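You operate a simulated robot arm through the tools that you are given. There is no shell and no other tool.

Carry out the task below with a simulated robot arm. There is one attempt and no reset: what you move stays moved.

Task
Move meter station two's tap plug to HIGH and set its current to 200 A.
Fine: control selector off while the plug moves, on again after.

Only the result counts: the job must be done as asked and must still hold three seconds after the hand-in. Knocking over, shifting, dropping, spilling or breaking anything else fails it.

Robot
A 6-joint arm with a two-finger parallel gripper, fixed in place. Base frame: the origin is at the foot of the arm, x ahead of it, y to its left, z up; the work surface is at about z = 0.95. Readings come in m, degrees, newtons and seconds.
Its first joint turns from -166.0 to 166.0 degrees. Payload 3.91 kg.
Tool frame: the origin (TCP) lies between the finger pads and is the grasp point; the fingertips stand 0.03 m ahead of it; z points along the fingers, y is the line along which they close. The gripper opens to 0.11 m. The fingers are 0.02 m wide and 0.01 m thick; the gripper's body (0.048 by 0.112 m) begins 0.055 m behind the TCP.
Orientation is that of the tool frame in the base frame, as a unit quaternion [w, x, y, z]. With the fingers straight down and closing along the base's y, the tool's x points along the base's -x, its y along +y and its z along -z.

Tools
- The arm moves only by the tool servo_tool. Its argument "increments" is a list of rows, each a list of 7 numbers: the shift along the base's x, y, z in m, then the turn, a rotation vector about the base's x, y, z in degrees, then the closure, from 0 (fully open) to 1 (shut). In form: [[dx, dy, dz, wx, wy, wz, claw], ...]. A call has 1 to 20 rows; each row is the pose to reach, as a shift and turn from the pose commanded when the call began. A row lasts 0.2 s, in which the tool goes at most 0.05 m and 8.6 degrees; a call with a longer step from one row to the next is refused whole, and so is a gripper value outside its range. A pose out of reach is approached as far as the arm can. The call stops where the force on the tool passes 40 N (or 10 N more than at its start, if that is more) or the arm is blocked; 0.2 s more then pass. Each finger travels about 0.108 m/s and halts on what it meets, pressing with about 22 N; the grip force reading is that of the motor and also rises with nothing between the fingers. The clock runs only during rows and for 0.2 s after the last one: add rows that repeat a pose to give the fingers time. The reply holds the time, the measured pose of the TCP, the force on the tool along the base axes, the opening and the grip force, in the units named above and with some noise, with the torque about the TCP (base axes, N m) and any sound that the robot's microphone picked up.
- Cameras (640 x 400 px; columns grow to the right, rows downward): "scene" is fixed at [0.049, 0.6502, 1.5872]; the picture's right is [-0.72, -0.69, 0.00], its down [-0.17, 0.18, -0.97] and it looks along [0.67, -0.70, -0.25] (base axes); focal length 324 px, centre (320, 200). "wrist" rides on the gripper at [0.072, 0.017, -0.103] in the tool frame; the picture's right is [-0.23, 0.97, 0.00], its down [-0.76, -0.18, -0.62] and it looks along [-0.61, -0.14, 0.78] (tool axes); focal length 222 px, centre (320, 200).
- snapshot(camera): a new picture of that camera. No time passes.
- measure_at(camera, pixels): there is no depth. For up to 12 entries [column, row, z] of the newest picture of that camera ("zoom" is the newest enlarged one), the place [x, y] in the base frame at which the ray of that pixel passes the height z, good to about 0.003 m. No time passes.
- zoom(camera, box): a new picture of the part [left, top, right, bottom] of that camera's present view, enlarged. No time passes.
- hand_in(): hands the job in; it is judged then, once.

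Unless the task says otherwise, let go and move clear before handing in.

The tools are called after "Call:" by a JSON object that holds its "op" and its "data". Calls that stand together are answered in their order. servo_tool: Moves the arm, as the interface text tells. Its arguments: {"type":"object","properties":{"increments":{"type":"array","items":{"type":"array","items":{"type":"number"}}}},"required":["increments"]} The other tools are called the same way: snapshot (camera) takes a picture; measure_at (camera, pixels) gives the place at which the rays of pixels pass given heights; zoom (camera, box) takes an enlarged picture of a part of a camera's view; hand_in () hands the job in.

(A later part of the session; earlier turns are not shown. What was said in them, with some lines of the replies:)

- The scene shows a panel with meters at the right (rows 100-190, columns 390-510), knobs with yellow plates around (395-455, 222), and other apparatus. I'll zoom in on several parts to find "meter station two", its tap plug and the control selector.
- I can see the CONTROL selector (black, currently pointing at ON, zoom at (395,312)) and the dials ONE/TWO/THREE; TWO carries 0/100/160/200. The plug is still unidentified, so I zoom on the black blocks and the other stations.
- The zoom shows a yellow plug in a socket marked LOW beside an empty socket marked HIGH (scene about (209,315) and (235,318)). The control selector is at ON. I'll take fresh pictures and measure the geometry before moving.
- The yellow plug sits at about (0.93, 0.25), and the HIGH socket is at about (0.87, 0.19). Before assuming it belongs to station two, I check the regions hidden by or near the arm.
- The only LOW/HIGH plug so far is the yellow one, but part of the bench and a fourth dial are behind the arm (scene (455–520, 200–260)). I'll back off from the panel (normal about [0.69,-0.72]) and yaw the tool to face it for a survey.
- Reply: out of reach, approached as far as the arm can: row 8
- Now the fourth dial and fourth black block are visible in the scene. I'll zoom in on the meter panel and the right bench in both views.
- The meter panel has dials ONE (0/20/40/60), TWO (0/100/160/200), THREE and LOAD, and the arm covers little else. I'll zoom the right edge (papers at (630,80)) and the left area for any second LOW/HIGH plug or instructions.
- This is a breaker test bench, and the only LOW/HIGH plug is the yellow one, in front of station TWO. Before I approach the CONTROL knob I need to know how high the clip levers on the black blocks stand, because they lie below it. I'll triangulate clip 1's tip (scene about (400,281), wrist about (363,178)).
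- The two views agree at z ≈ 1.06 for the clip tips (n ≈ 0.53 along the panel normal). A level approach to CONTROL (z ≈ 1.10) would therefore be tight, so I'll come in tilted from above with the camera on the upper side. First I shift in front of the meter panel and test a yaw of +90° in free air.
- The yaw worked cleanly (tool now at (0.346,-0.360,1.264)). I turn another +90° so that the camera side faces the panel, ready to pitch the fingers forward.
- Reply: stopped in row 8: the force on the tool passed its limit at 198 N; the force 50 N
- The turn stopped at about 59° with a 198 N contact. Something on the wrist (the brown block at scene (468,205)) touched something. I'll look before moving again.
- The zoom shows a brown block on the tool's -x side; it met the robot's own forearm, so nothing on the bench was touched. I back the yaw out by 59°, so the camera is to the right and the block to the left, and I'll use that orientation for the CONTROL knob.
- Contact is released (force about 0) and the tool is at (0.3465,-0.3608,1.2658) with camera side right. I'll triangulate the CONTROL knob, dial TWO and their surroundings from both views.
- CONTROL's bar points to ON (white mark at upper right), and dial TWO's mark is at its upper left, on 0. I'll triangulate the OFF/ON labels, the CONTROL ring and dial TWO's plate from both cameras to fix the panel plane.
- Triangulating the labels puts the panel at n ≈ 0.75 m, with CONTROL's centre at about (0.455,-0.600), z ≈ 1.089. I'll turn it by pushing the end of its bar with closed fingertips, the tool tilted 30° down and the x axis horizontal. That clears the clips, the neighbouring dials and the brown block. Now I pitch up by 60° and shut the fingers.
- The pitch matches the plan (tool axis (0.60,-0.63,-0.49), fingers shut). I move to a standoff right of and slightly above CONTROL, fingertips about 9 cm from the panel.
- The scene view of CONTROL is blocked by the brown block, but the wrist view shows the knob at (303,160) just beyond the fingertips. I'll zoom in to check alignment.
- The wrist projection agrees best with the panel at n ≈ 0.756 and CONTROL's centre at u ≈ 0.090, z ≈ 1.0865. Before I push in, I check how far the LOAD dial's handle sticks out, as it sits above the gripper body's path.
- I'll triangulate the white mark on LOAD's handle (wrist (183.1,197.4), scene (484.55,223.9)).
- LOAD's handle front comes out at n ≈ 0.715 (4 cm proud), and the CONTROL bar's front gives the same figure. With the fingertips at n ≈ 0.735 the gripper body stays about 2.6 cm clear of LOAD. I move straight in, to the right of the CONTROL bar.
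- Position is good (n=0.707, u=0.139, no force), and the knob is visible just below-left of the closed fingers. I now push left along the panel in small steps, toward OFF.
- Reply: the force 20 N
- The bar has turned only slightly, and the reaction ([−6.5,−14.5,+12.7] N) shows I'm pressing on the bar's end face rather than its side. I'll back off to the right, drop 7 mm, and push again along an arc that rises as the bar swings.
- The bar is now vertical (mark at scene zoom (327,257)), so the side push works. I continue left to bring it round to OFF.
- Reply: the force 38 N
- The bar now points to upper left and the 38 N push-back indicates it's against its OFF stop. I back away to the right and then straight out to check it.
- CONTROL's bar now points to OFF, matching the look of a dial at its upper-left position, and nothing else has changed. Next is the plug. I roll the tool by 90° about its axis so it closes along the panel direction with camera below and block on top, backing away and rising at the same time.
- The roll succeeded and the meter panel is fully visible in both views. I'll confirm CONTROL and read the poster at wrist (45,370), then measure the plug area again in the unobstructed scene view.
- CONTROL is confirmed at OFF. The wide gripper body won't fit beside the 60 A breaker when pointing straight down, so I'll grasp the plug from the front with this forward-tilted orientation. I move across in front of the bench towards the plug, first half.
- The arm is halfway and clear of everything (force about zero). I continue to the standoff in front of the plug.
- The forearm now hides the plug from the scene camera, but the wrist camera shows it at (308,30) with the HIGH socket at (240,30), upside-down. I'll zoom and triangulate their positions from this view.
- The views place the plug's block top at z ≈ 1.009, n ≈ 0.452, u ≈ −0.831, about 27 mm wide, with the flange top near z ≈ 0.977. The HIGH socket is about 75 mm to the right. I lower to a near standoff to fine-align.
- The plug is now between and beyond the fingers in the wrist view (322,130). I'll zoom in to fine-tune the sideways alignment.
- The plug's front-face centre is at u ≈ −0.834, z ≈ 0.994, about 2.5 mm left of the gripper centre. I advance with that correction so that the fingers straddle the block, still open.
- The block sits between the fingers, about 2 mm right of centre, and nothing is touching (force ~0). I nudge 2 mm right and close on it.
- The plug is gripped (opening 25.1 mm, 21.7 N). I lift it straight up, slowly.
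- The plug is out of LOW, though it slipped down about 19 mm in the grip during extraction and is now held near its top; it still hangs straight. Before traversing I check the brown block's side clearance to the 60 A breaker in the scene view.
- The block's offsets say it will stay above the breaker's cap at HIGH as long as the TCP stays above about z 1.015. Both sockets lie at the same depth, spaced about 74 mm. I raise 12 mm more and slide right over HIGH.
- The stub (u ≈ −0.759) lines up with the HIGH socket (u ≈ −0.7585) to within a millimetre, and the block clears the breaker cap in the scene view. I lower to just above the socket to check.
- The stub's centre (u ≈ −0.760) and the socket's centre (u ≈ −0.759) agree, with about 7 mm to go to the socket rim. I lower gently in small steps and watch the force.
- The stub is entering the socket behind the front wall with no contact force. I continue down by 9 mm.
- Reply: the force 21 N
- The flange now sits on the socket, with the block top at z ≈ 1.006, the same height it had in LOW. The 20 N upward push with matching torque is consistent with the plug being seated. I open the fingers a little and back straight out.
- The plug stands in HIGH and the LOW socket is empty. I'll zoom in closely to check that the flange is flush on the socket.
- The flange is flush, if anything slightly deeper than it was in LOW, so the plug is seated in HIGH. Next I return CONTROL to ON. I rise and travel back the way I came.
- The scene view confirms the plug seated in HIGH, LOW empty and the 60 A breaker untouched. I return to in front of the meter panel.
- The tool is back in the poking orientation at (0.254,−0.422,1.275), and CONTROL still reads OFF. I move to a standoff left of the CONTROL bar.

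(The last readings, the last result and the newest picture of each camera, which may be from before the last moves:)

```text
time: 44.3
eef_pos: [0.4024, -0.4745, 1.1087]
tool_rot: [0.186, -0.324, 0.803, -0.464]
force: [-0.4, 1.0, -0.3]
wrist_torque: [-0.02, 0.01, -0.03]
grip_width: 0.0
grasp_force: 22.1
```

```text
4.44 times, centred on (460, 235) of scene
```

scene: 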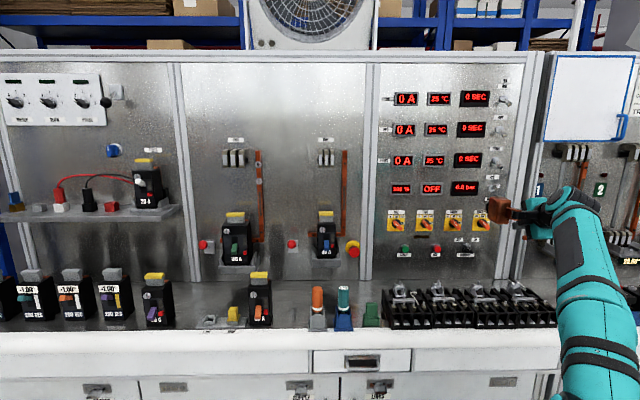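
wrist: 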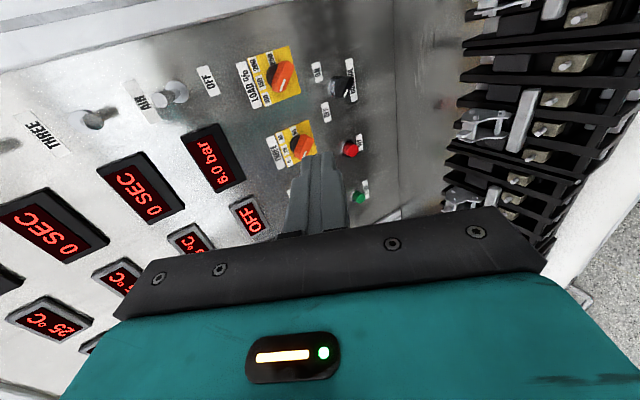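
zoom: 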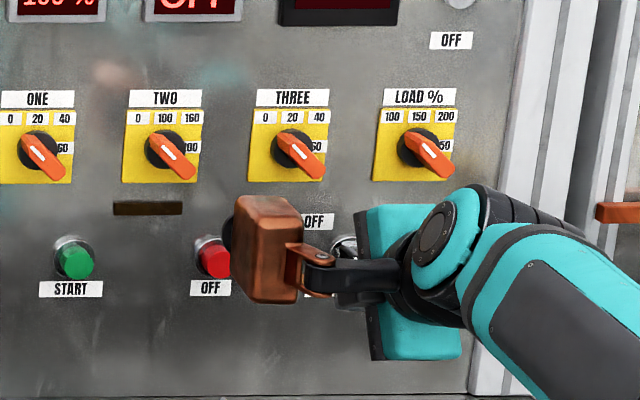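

The closed fingers are left of the knob, clear of the red button, and nothing is touching. I move in to the panel depth used before.

Call:
{"op": "servo_tool", "data": {"increments": [[0.0152, -0.0159, 0.0002, 0, 0, 0, 1], [0.0305, -0.0318, 0.0004, 0, 0, 0, 1], [0.0457, -0.0476, 0.0006, 0, 0, 0, 1], [0.0609, -0.0635, 0.0008, 0, 0, 0, 1]]}}

Call:
{"op": "snapshot", "data": {"camera": "wrist"}}

Call:
{"op": "zoom", "data": {"camera": "scene", "box": [400, 190, 520, 280]}}

```text
time: 45.3
eef_pos: [0.4612, -0.5414, 1.1114]
tool_rot: [0.185, -0.324, 0.804, -0.464]
force: [0.4, 0.2, 0.0]
wrist_torque: [0.0, -0.02, 0.01]
grip_width: 0.0001
grasp_force: 21.9
```

```text
taken
```

wrist: 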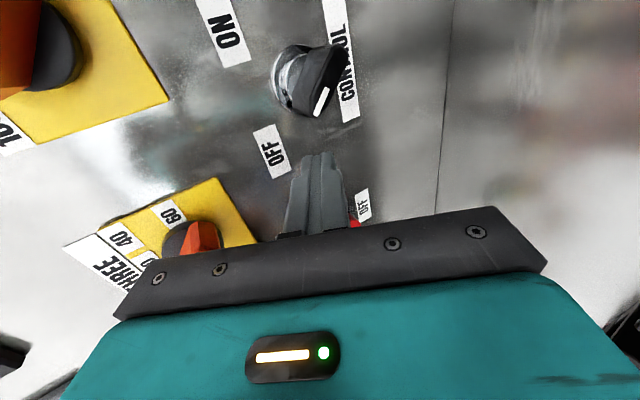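

```text
4.44 times, centred on (460, 235) of scene
```

zoom: 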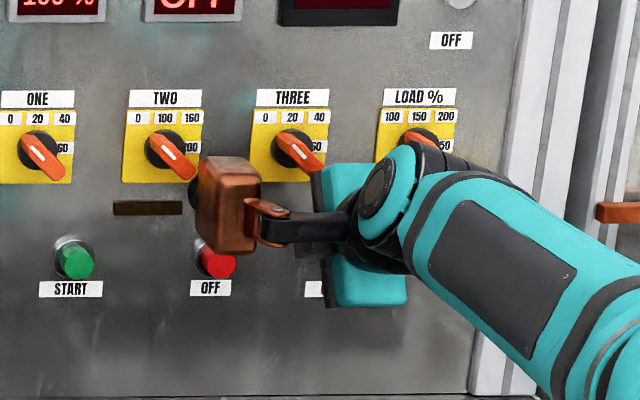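

I'm at u ≈ 0.042, n ≈ 0.710, and the bar's OFF-side end is to the right of the fingertips (wrist (320,95)). I now push right along the mirrored rising arc.

Call:
{"op": "servo_tool", "data": {"increments": [[-0.0072, -0.0069, -0.002, 0, 0, 0, 1], [-0.0118, -0.0113, -0.002, 0, 0, 0, 1], [-0.0176, -0.0169, 0, 0, 0, 0, 1], [-0.0212, -0.0203, 0.004, 0, 0, 0, 1], [-0.0248, -0.0238, 0.008, 0, 0, 0, 1]]}}

Call:
{"op": "snapshot", "data": {"camera": "wrist"}}

Call:
{"op": "zoom", "data": {"camera": "scene", "box": [400, 190, 520, 280]}}

```text
time: 46.5
eef_pos: [0.4366, -0.5644, 1.1173]
tool_rot: [0.186, -0.324, 0.803, -0.464]
force: [1.2, 0.4, -1.1]
wrist_torque: [0.05, -0.01, 0.04]
grip_width: 0.0002
grasp_force: 21.8
```

```text
taken
```

wrist: 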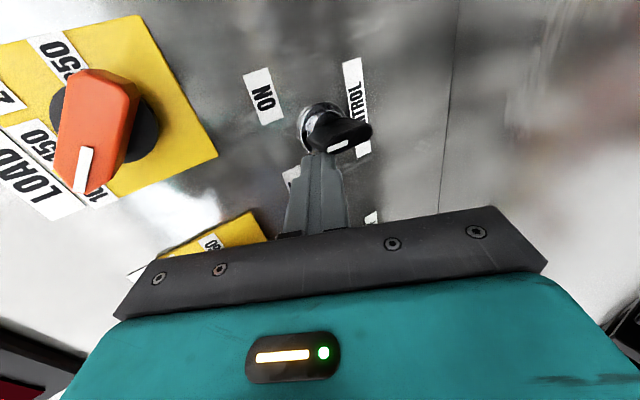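

```text
4.44 times, centred on (460, 235) of scene
```

zoom: 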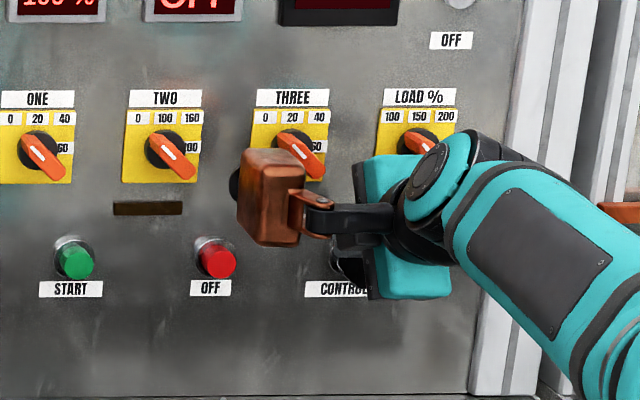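

The bar has swung to about vertical (mark at wrist (338,147)). I continue pushing right until it reaches its ON stop.

Call:
{"op": "servo_tool", "data": {"increments": [[-0.0036, -0.0035, 0.001, 0, 0, 0, 1], [-0.0072, -0.0069, 0.002, 0, 0, 0, 1], [-0.0094, -0.009, 0.002, 0, 0, 0, 1]]}}

Call:
{"op": "zoom", "data": {"camera": "wrist", "box": [240, 50, 400, 200]}}

```text
time: 47.2
eef_pos: [0.4313, -0.5702, 1.1193]
tool_rot: [0.188, -0.326, 0.802, -0.463]
force: [39.9, 29.8, 1.9]
wrist_torque: [0.7, -0.95, 1.1]
grip_width: 0.0
grasp_force: 21.5
stopped in row 3: the force on the tool passed its limit at 46 N (the readings are from after the stop); the commanded pose is now the measured one
```

```text
2.67 times, centred on (320, 125) of wrist
```

zoom: 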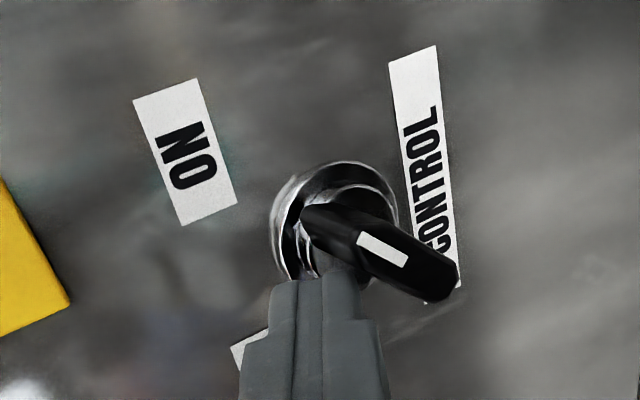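

It's against the ON stop: 46 N, and the bar now points towards the ON label. I back off left, then straight out, and check.

Call:
{"op": "servo_tool", "data": {"increments": [[0.0072, 0.0069, 0, 0, 0, 0, 1], [0.0144, 0.0138, 0, 0, 0, 0, 1], [0.0006, 0.0282, 0.001, 0, 0, 0, 1], [-0.0132, 0.0427, 0.002, 0, 0, 0, 1], [-0.0271, 0.0571, 0.004, 0, 0, 0, 1], [-0.0478, 0.0788, 0.03, 0, 0, 0, 1], [-0.0755, 0.1077, 0.06, 0, 0, 0, 1]]}}

Call:
{"op": "zoom", "data": {"camera": "scene", "box": [380, 170, 520, 280]}}

Call:
{"op": "snapshot", "data": {"camera": "wrist"}}

```text
time: 48.8
eef_pos: [0.3523, -0.4624, 1.1785]
tool_rot: [0.187, -0.326, 0.803, -0.462]
force: [0.4, -0.3, 0.2]
wrist_torque: [-0.01, -0.04, 0.02]
grip_width: 0.0
grasp_force: 21.7
```

```text
3.64 times, centred on (450, 225) of scene
```

zoom: 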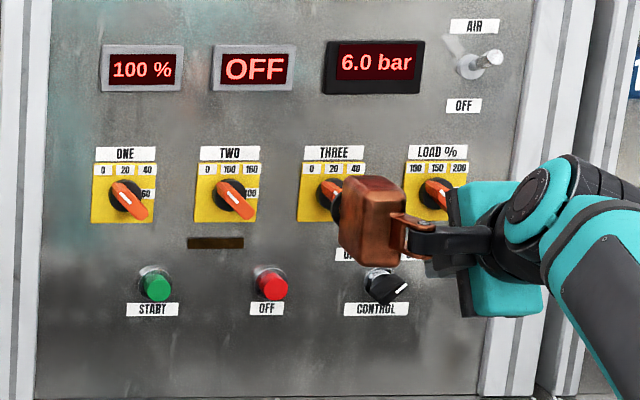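

```text
taken
```

wrist: 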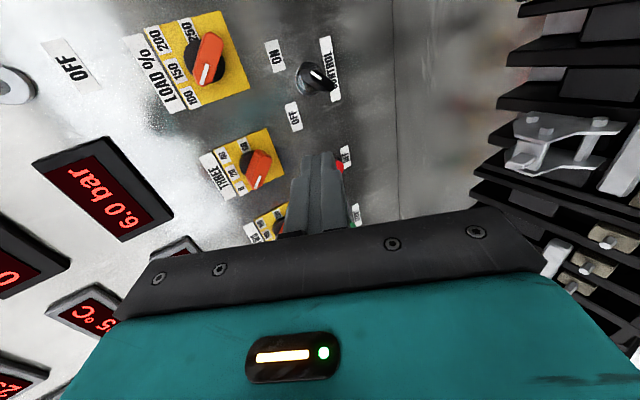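

CONTROL is back at ON and everything else is unchanged. Now dial TWO: its axis is at u ≈ −0.083, z ≈ 1.190, handle front n ≈ 0.715, pointing upper left at 0. I level the tool and move in front of it, then roll 45° so that the fingers straddle the handle.

Call:
{"op": "servo_tool", "data": {"increments": [[0.0215, 0.0206, 0.0043, -4.33, -4.15, 0, 1], [0.0429, 0.0411, 0.0086, -8.66, -8.3, 0, 1], [0.0644, 0.0617, 0.0129, -13.0, -12.46, 0, 0.9], [0.0858, 0.0822, 0.0172, -17.33, -16.61, 0, 0.7], [0.1073, 0.1028, 0.0215, -21.66, -20.76, 0, 0.55]]}}

Call:
{"op": "servo_tool", "data": {"increments": [[0, 0, 0, 5.19, -5.42, 0, 0.55], [0, 0, 0, 10.38, -10.83, 0, 0.55], [0, 0, 0, 15.57, -16.25, 0, 0.55], [0, 0, 0, 20.76, -21.66, 0, 0.55], [0, 0, 0, 25.95, -27.08, 0, 0.55], [0, 0, 0, 31.14, -32.49, 0, 0.55]]}}

Call:
{"op": "snapshot", "data": {"camera": "wrist"}}

Call:
{"op": "snapshot", "data": {"camera": "scene"}}

```text
time: 50.0
eef_pos: [0.4413, -0.3773, 1.1894]
tool_rot: [0.259, -0.254, 0.698, -0.617]
force: [-0.3, -0.6, -0.8]
wrist_torque: [-0.12, 0.15, 0.03]
grip_width: 0.0491
grasp_force: 0.0
out of reach, approached as far as the arm can: row 4, 5
```

```text
time: 51.4
eef_pos: [0.4405, -0.3792, 1.1936]
tool_rot: [0.485, -0.013, 0.737, -0.471]
force: [0.4, 0.3, -0.1]
wrist_torque: [-0.03, -0.02, 0.0]
grip_width: 0.0493
grasp_force: 0.0
```

```text
taken
```

wrist: 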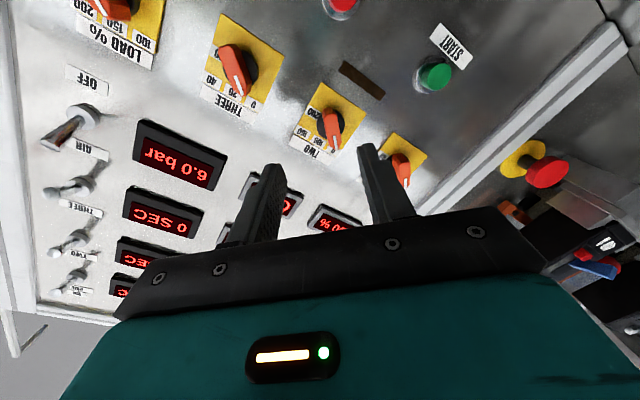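

```text
taken
```

scene: 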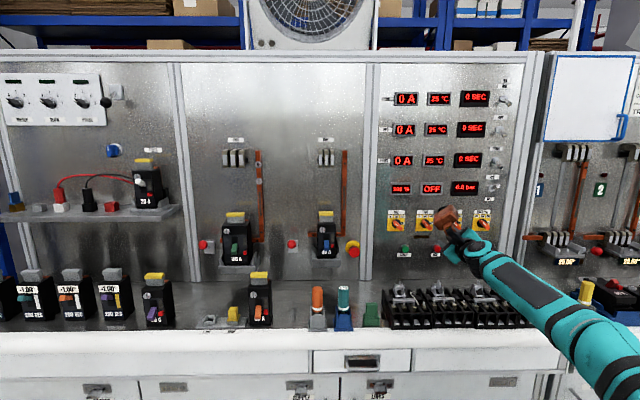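

The level pose was limited at the near position; the tool is 5° nose-down and 3° left, with the roll right. I move forward in front of dial TWO, correcting these small angles.

Call:
{"op": "servo_tool", "data": {"increments": [[0.0161, -0.0036, -0.0013, -1.2, -1.15, -1.0, 0.55], [0.0323, -0.0073, -0.0027, -2.4, -2.3, -2.0, 0.55], [0.0484, -0.0109, -0.004, -3.61, -3.46, -3.0, 0.55]]}}

Call:
{"op": "snapshot", "data": {"camera": "wrist"}}

Call:
{"op": "zoom", "data": {"camera": "wrist", "box": [220, 70, 420, 230]}}

Call:
{"op": "zoom", "data": {"camera": "scene", "box": [380, 170, 520, 280]}}

```text
time: 52.2
eef_pos: [0.4891, -0.3901, 1.1892]
tool_rot: [0.495, 0.005, 0.707, -0.506]
force: [-1.4, 0.7, -0.3]
wrist_torque: [0.01, 0.02, 0.01]
grip_width: 0.0494
grasp_force: 0.0
out of reach, approached as far as the arm can: row 1
```

```text
taken
```

wrist: 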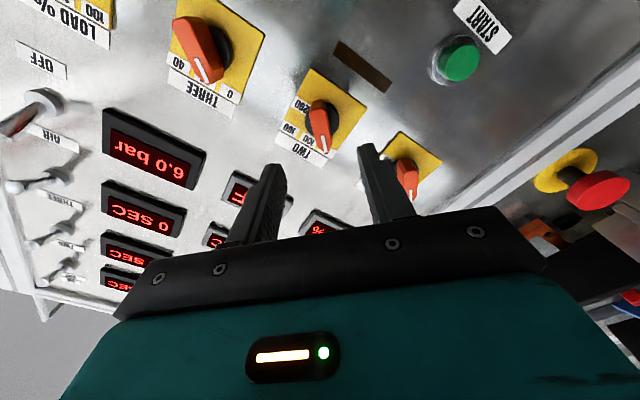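

```text
2.50 times, centred on (320, 150) of wrist
```

zoom: 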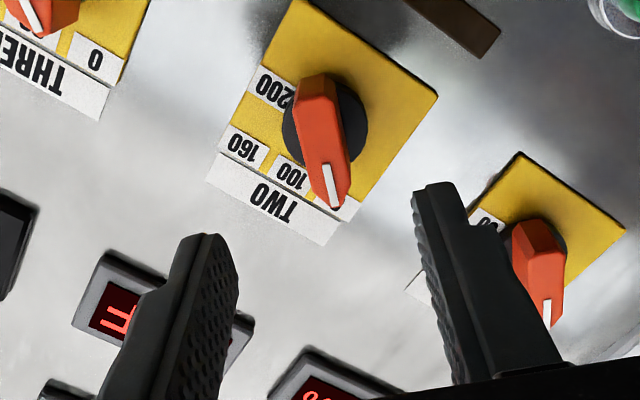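

```text
3.64 times, centred on (450, 225) of scene
```

zoom: 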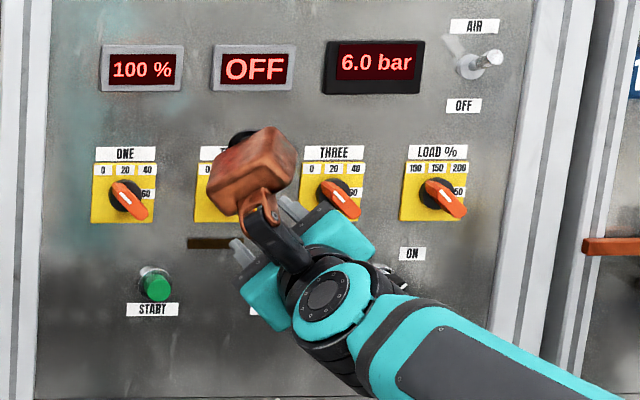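

The tool is now exactly level in front of dial TWO (u −0.083, z 1.189), and the handle projects between the fingers along the tool's x axis. I advance so that the fingertips straddle it.

Call:
{"op": "servo_tool", "data": {"increments": [[0.0144, -0.015, 0.0, 0, 0, 0, 0.55], [0.0287, -0.03, 0.0, 0, 0, 0, 0.55], [0.0431, -0.0449, 0.0, 0, 0, 0, 0.55], [0.0571, -0.0596, 0.0, 0, 0, 0, 0.55]]}}

Call:
{"op": "snapshot", "data": {"camera": "wrist"}}

Call:
{"op": "zoom", "data": {"camera": "wrist", "box": [220, 90, 420, 230]}}

```text
time: 53.2
eef_pos: [0.5451, -0.4501, 1.1917]
tool_rot: [0.495, 0.006, 0.707, -0.505]
force: [-0.2, 0.2, 0.1]
wrist_torque: [0.02, 0.02, 0.03]
grip_width: 0.0494
grasp_force: 0.0
```

```text
taken
```

wrist: 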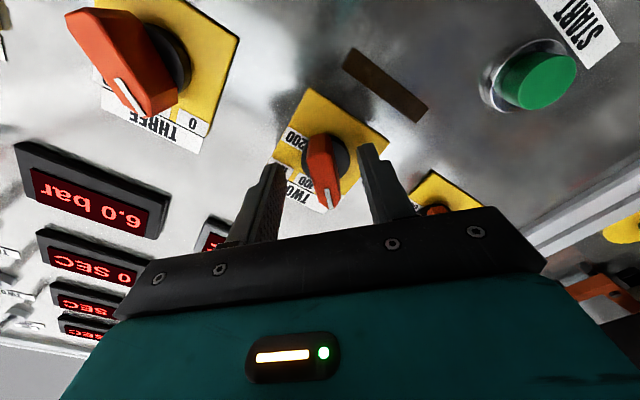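

```text
2.86 times, centred on (320, 160) of wrist
```

zoom: 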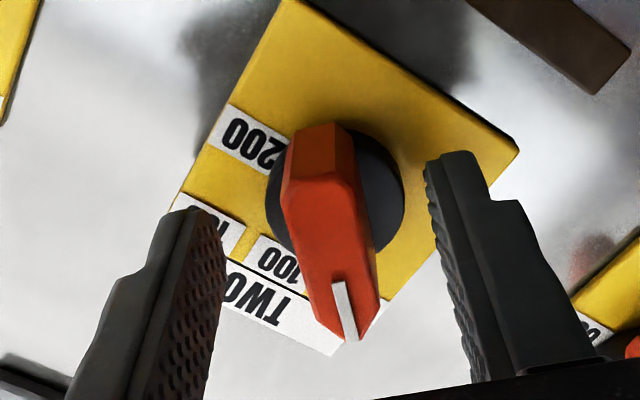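

The handle sits between the fingertips with the disc just beyond, and there's no contact. I close on it.

Call:
{"op": "servo_tool", "data": {"increments": [[0, 0, -0.001, 0, 0, 0, 0.7], [0, 0, -0.001, 0, 0, 0, 0.85], [0, 0, -0.001, 0, 0, 0, 1], [0, 0, -0.001, 0, 0, 0, 1]]}}

Call:
{"op": "zoom", "data": {"camera": "wrist", "box": [220, 90, 420, 230]}}

```text
time: 54.2
eef_pos: [0.5471, -0.4501, 1.1881]
tool_rot: [0.495, 0.004, 0.708, -0.504]
force: [1.0, 10.3, -12.4]
wrist_torque: [0.64, 0.5, 1.17]
grip_width: 0.015
grasp_force: 44.9
```

```text
2.86 times, centred on (320, 160) of wrist
```

zoom: 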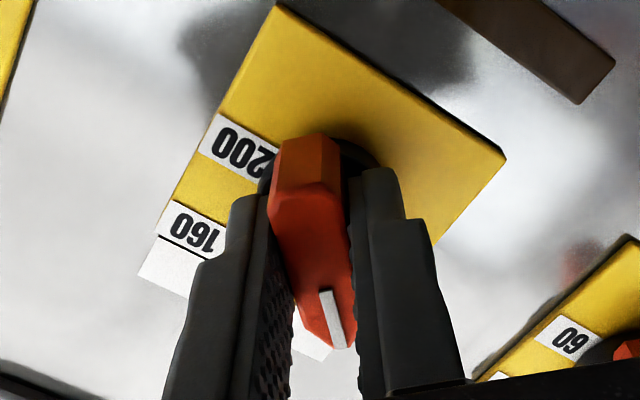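

The handle is gripped (15 mm). A 16 N side force along the tool's +y shows the handle is slightly lower-left of the gripper centre. I shift 2 mm that way to relieve it before twisting.

Call:
{"op": "servo_tool", "data": {"increments": [[0.0005, 0.0005, -0.0007, 0, 0, 0, 1], [0.001, 0.001, -0.0014, 0, 0, 0, 1]]}}

```text
time: 54.8
eef_pos: [0.5465, -0.4515, 1.1879]
tool_rot: [0.495, 0.005, 0.707, -0.505]
force: [3.6, 0.2, 1.5]
wrist_torque: [0.98, 0.92, 0.25]
grip_width: 0.0152
grasp_force: 45.0
```

The side force is nearly gone (4 N). I now twist clockwise about the panel normal by the first 45°, centring the TCP on the dial axis as I go.

Call:
{"op": "servo_tool", "data": {"increments": [[0.0003, 0.0003, 0.0004, 5.19, -5.42, 0, 1], [0.0006, 0.0006, 0.0008, 10.38, -10.83, 0, 1], [0.0009, 0.0009, 0.0012, 15.57, -16.25, 0, 1], [0.0009, 0.0009, 0.0012, 20.76, -21.66, 0, 1], [0.0009, 0.0009, 0.0012, 25.95, -27.08, 0, 1], [0.0009, 0.0009, 0.0012, 31.14, -32.49, 0, 1]]}}

Call:
{"op": "snapshot", "data": {"camera": "wrist"}}

Call:
{"op": "zoom", "data": {"camera": "scene", "box": [370, 80, 530, 270]}}

```text
time: 56.2
eef_pos: [0.5472, -0.4484, 1.1867]
tool_rot: [0.651, 0.275, 0.651, -0.277]
force: [5.1, -6.3, -3.8]
wrist_torque: [0.75, 0.69, 1.15]
grip_width: 0.015
grasp_force: 45.2
```

```text
taken
```

wrist: 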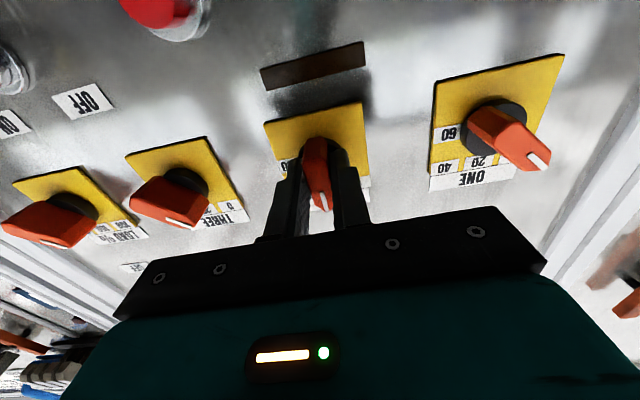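

```text
2.11 times, centred on (450, 175) of scene
```

zoom: 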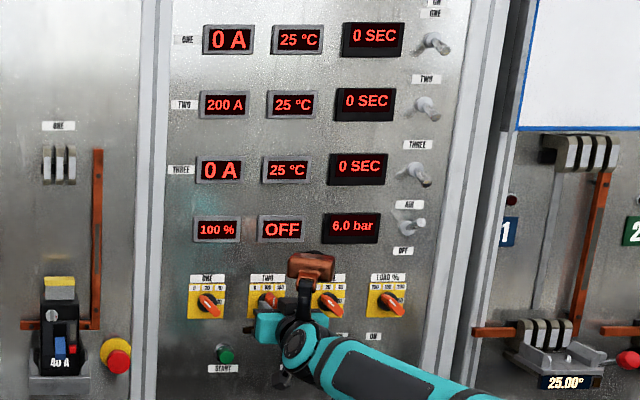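

The station TWO display changed with the dial near its "100" mark. I'll zoom in on the display and the dial before going any further.

Call:
{"op": "zoom", "data": {"camera": "scene", "box": [380, 85, 480, 145]}}

Call:
{"op": "zoom", "data": {"camera": "scene", "box": [380, 180, 480, 250]}}

Call:
{"op": "zoom", "data": {"camera": "wrist", "box": [250, 80, 400, 220]}}

```text
6.40 times, centred on (430, 115) of scene
```

zoom: 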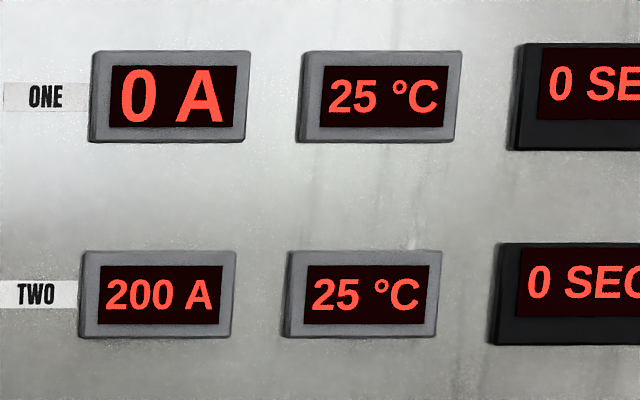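

```text
5.71 times, centred on (430, 215) of scene
```

zoom: 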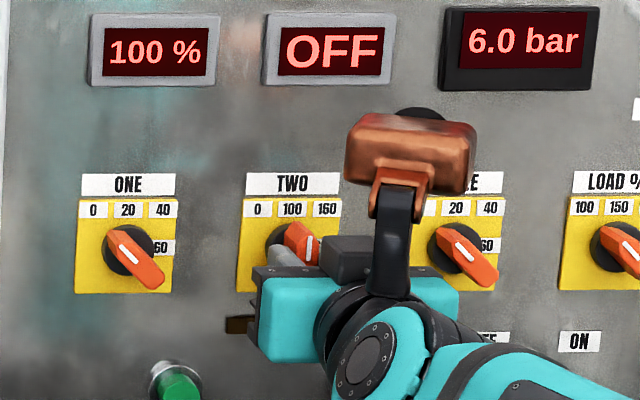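

```text
2.86 times, centred on (325, 150) of wrist
```

zoom: 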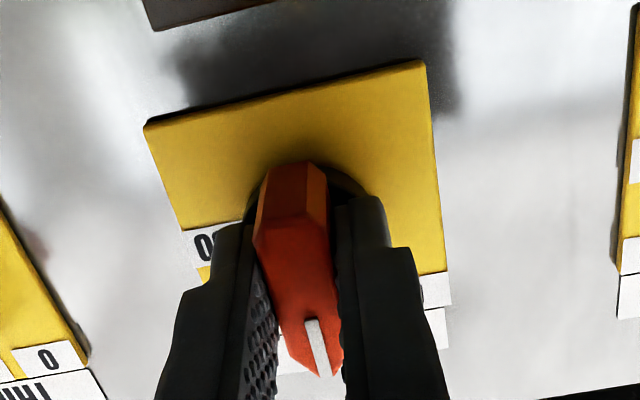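

The meter for TWO reads exactly 200 A with the dial at "100", so the HIGH tap doubles the dial marking and this is the required setting. I release the handle here and back straight out.

Call:
{"op": "servo_tool", "data": {"increments": [[0, 0, 0, 0, 0, 0, 0.9], [0, 0, 0, 0, 0, 0, 0.7], [0, 0, 0, 0, 0, 0, 0.55], [0, 0, 0, 0, 0, 0, 0.55], [-0.0104, 0.0108, 0, 0, 0, 0, 0.55], [-0.0277, 0.0289, 0, 0, 0, 0, 0.55], [-0.0484, 0.0505, 0, 0, 0, 0, 0.55]]}}

Call:
{"op": "snapshot", "data": {"camera": "wrist"}}

Call:
{"op": "zoom", "data": {"camera": "wrist", "box": [240, 60, 400, 200]}}

Call:
{"op": "zoom", "data": {"camera": "scene", "box": [380, 85, 480, 145]}}

```text
time: 57.8
eef_pos: [0.4995, -0.3975, 1.1869]
tool_rot: [0.65, 0.276, 0.65, -0.279]
force: [-0.4, 0.7, 0.1]
wrist_torque: [-0.02, -0.01, -0.01]
grip_width: 0.0493
grasp_force: 0.0
```

```text
taken
```

wrist: 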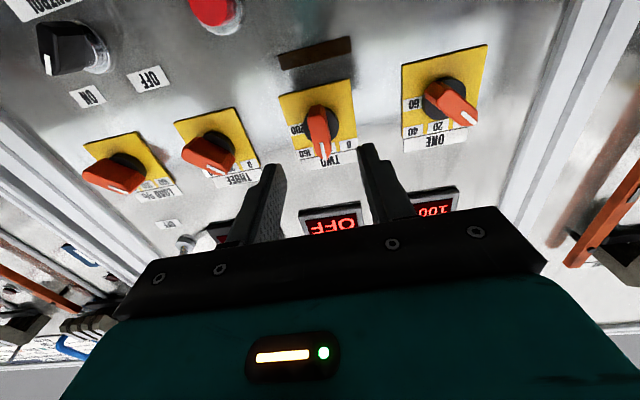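

```text
2.86 times, centred on (320, 130) of wrist
```

zoom: 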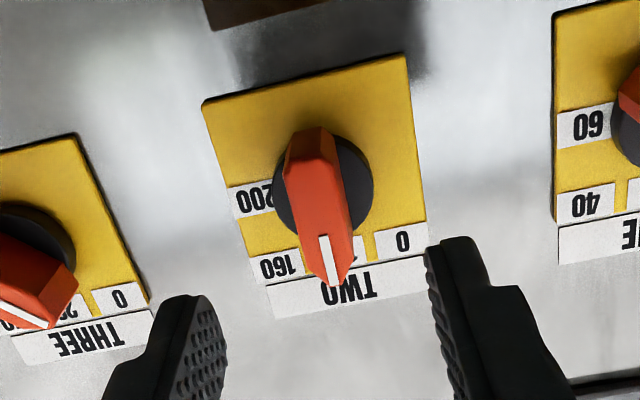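

```text
6.40 times, centred on (430, 115) of scene
```

zoom: 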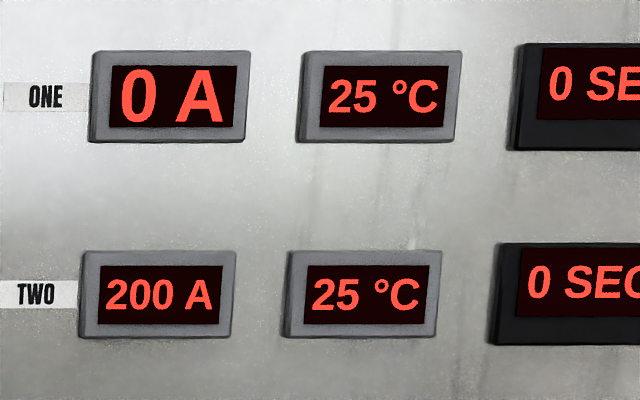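

Dial TWO rests on 100, its meter holds at 200 A, and CONTROL's mark points to ON (wrist (50,65)). I retreat further and do a final check of the whole scene.

Call:
{"op": "servo_tool", "data": {"increments": [[-0.012, 0.0125, 0.015, 0, 0, 0, 0.55], [-0.024, 0.025, 0.03, 0, 0, 0, 0.55], [-0.0277, 0.0289, 0.06, 0, 0, 0, 0.55], [-0.0277, 0.0289, 0.1, 0, 0, 0, 0.55], [-0.0277, 0.0289, 0.14, 0, 0, 0, 0.55]]}}

Call:
{"op": "snapshot", "data": {"camera": "scene"}}

Call:
{"op": "zoom", "data": {"camera": "scene", "box": [380, 190, 510, 270]}}

Call:
{"op": "zoom", "data": {"camera": "scene", "box": [180, 260, 400, 340]}}

Call:
{"op": "zoom", "data": {"camera": "scene", "box": [380, 70, 540, 200]}}

```text
time: 59.0
eef_pos: [0.4704, -0.3689, 1.3286]
tool_rot: [0.651, 0.276, 0.65, -0.28]
force: [-0.4, -0.2, 1.3]
wrist_torque: [0.02, -0.04, 0.03]
grip_width: 0.0495
grasp_force: 0.0
```

```text
taken
```

scene: 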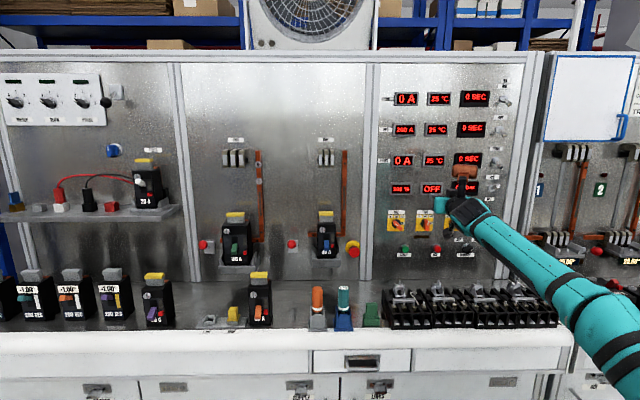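

```text
4.92 times, centred on (445, 230) of scene
```

zoom: 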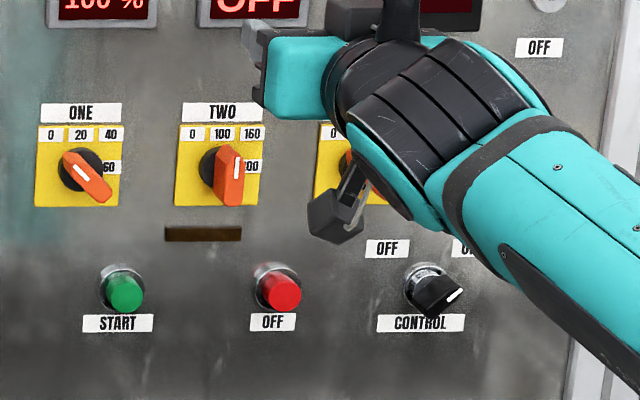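

```text
2.91 times, centred on (290, 300) of scene
```

zoom: 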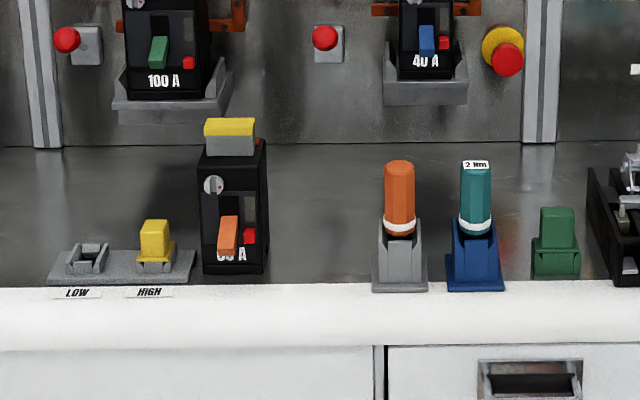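

```text
3.08 times, centred on (460, 135) of scene
```

zoom: 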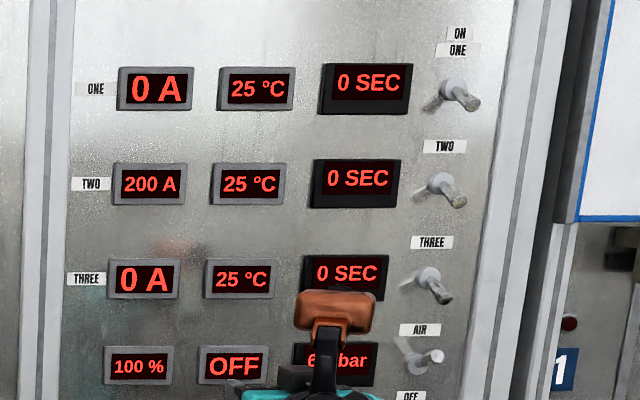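

The final views show the plug seated in HIGH, CONTROL back at ON, dial TWO at 100, and its meter steady at 200 A with the HIGH tap doubling the dial. Nothing else has moved, and the gripper is open and clear. I'm handing in.

Call:
{"op": "hand_in", "data": {}}

```text
The job is handed in.
```

Meter station two's tap plug is in HIGH, and its meter reads 200 A. I've handed the job in; the verdict on it hasn't come back to me.

- **Dial position:** station two's dial points to "100", not "200". With the plug in HIGH the meter showed 200 A at that mark, so I stopped there. Turning on to "200" would probably have doubled the current you asked for.
- **Control selector:** I turned it to OFF before touching the plug and back to ON once the plug was seated. I set the current after that.
- **Plug:** it slipped in the grip as it came out of LOW. It now sits in HIGH at the same height it had in LOW.
- **Contact:** early on, a block on the gripper hit the robot's own forearm, and the move stopped at 198 N. It touched nothing on the bench.

In the final pictures nothing else on the bench or panel had moved. The gripper was open and clear before the hand-in.
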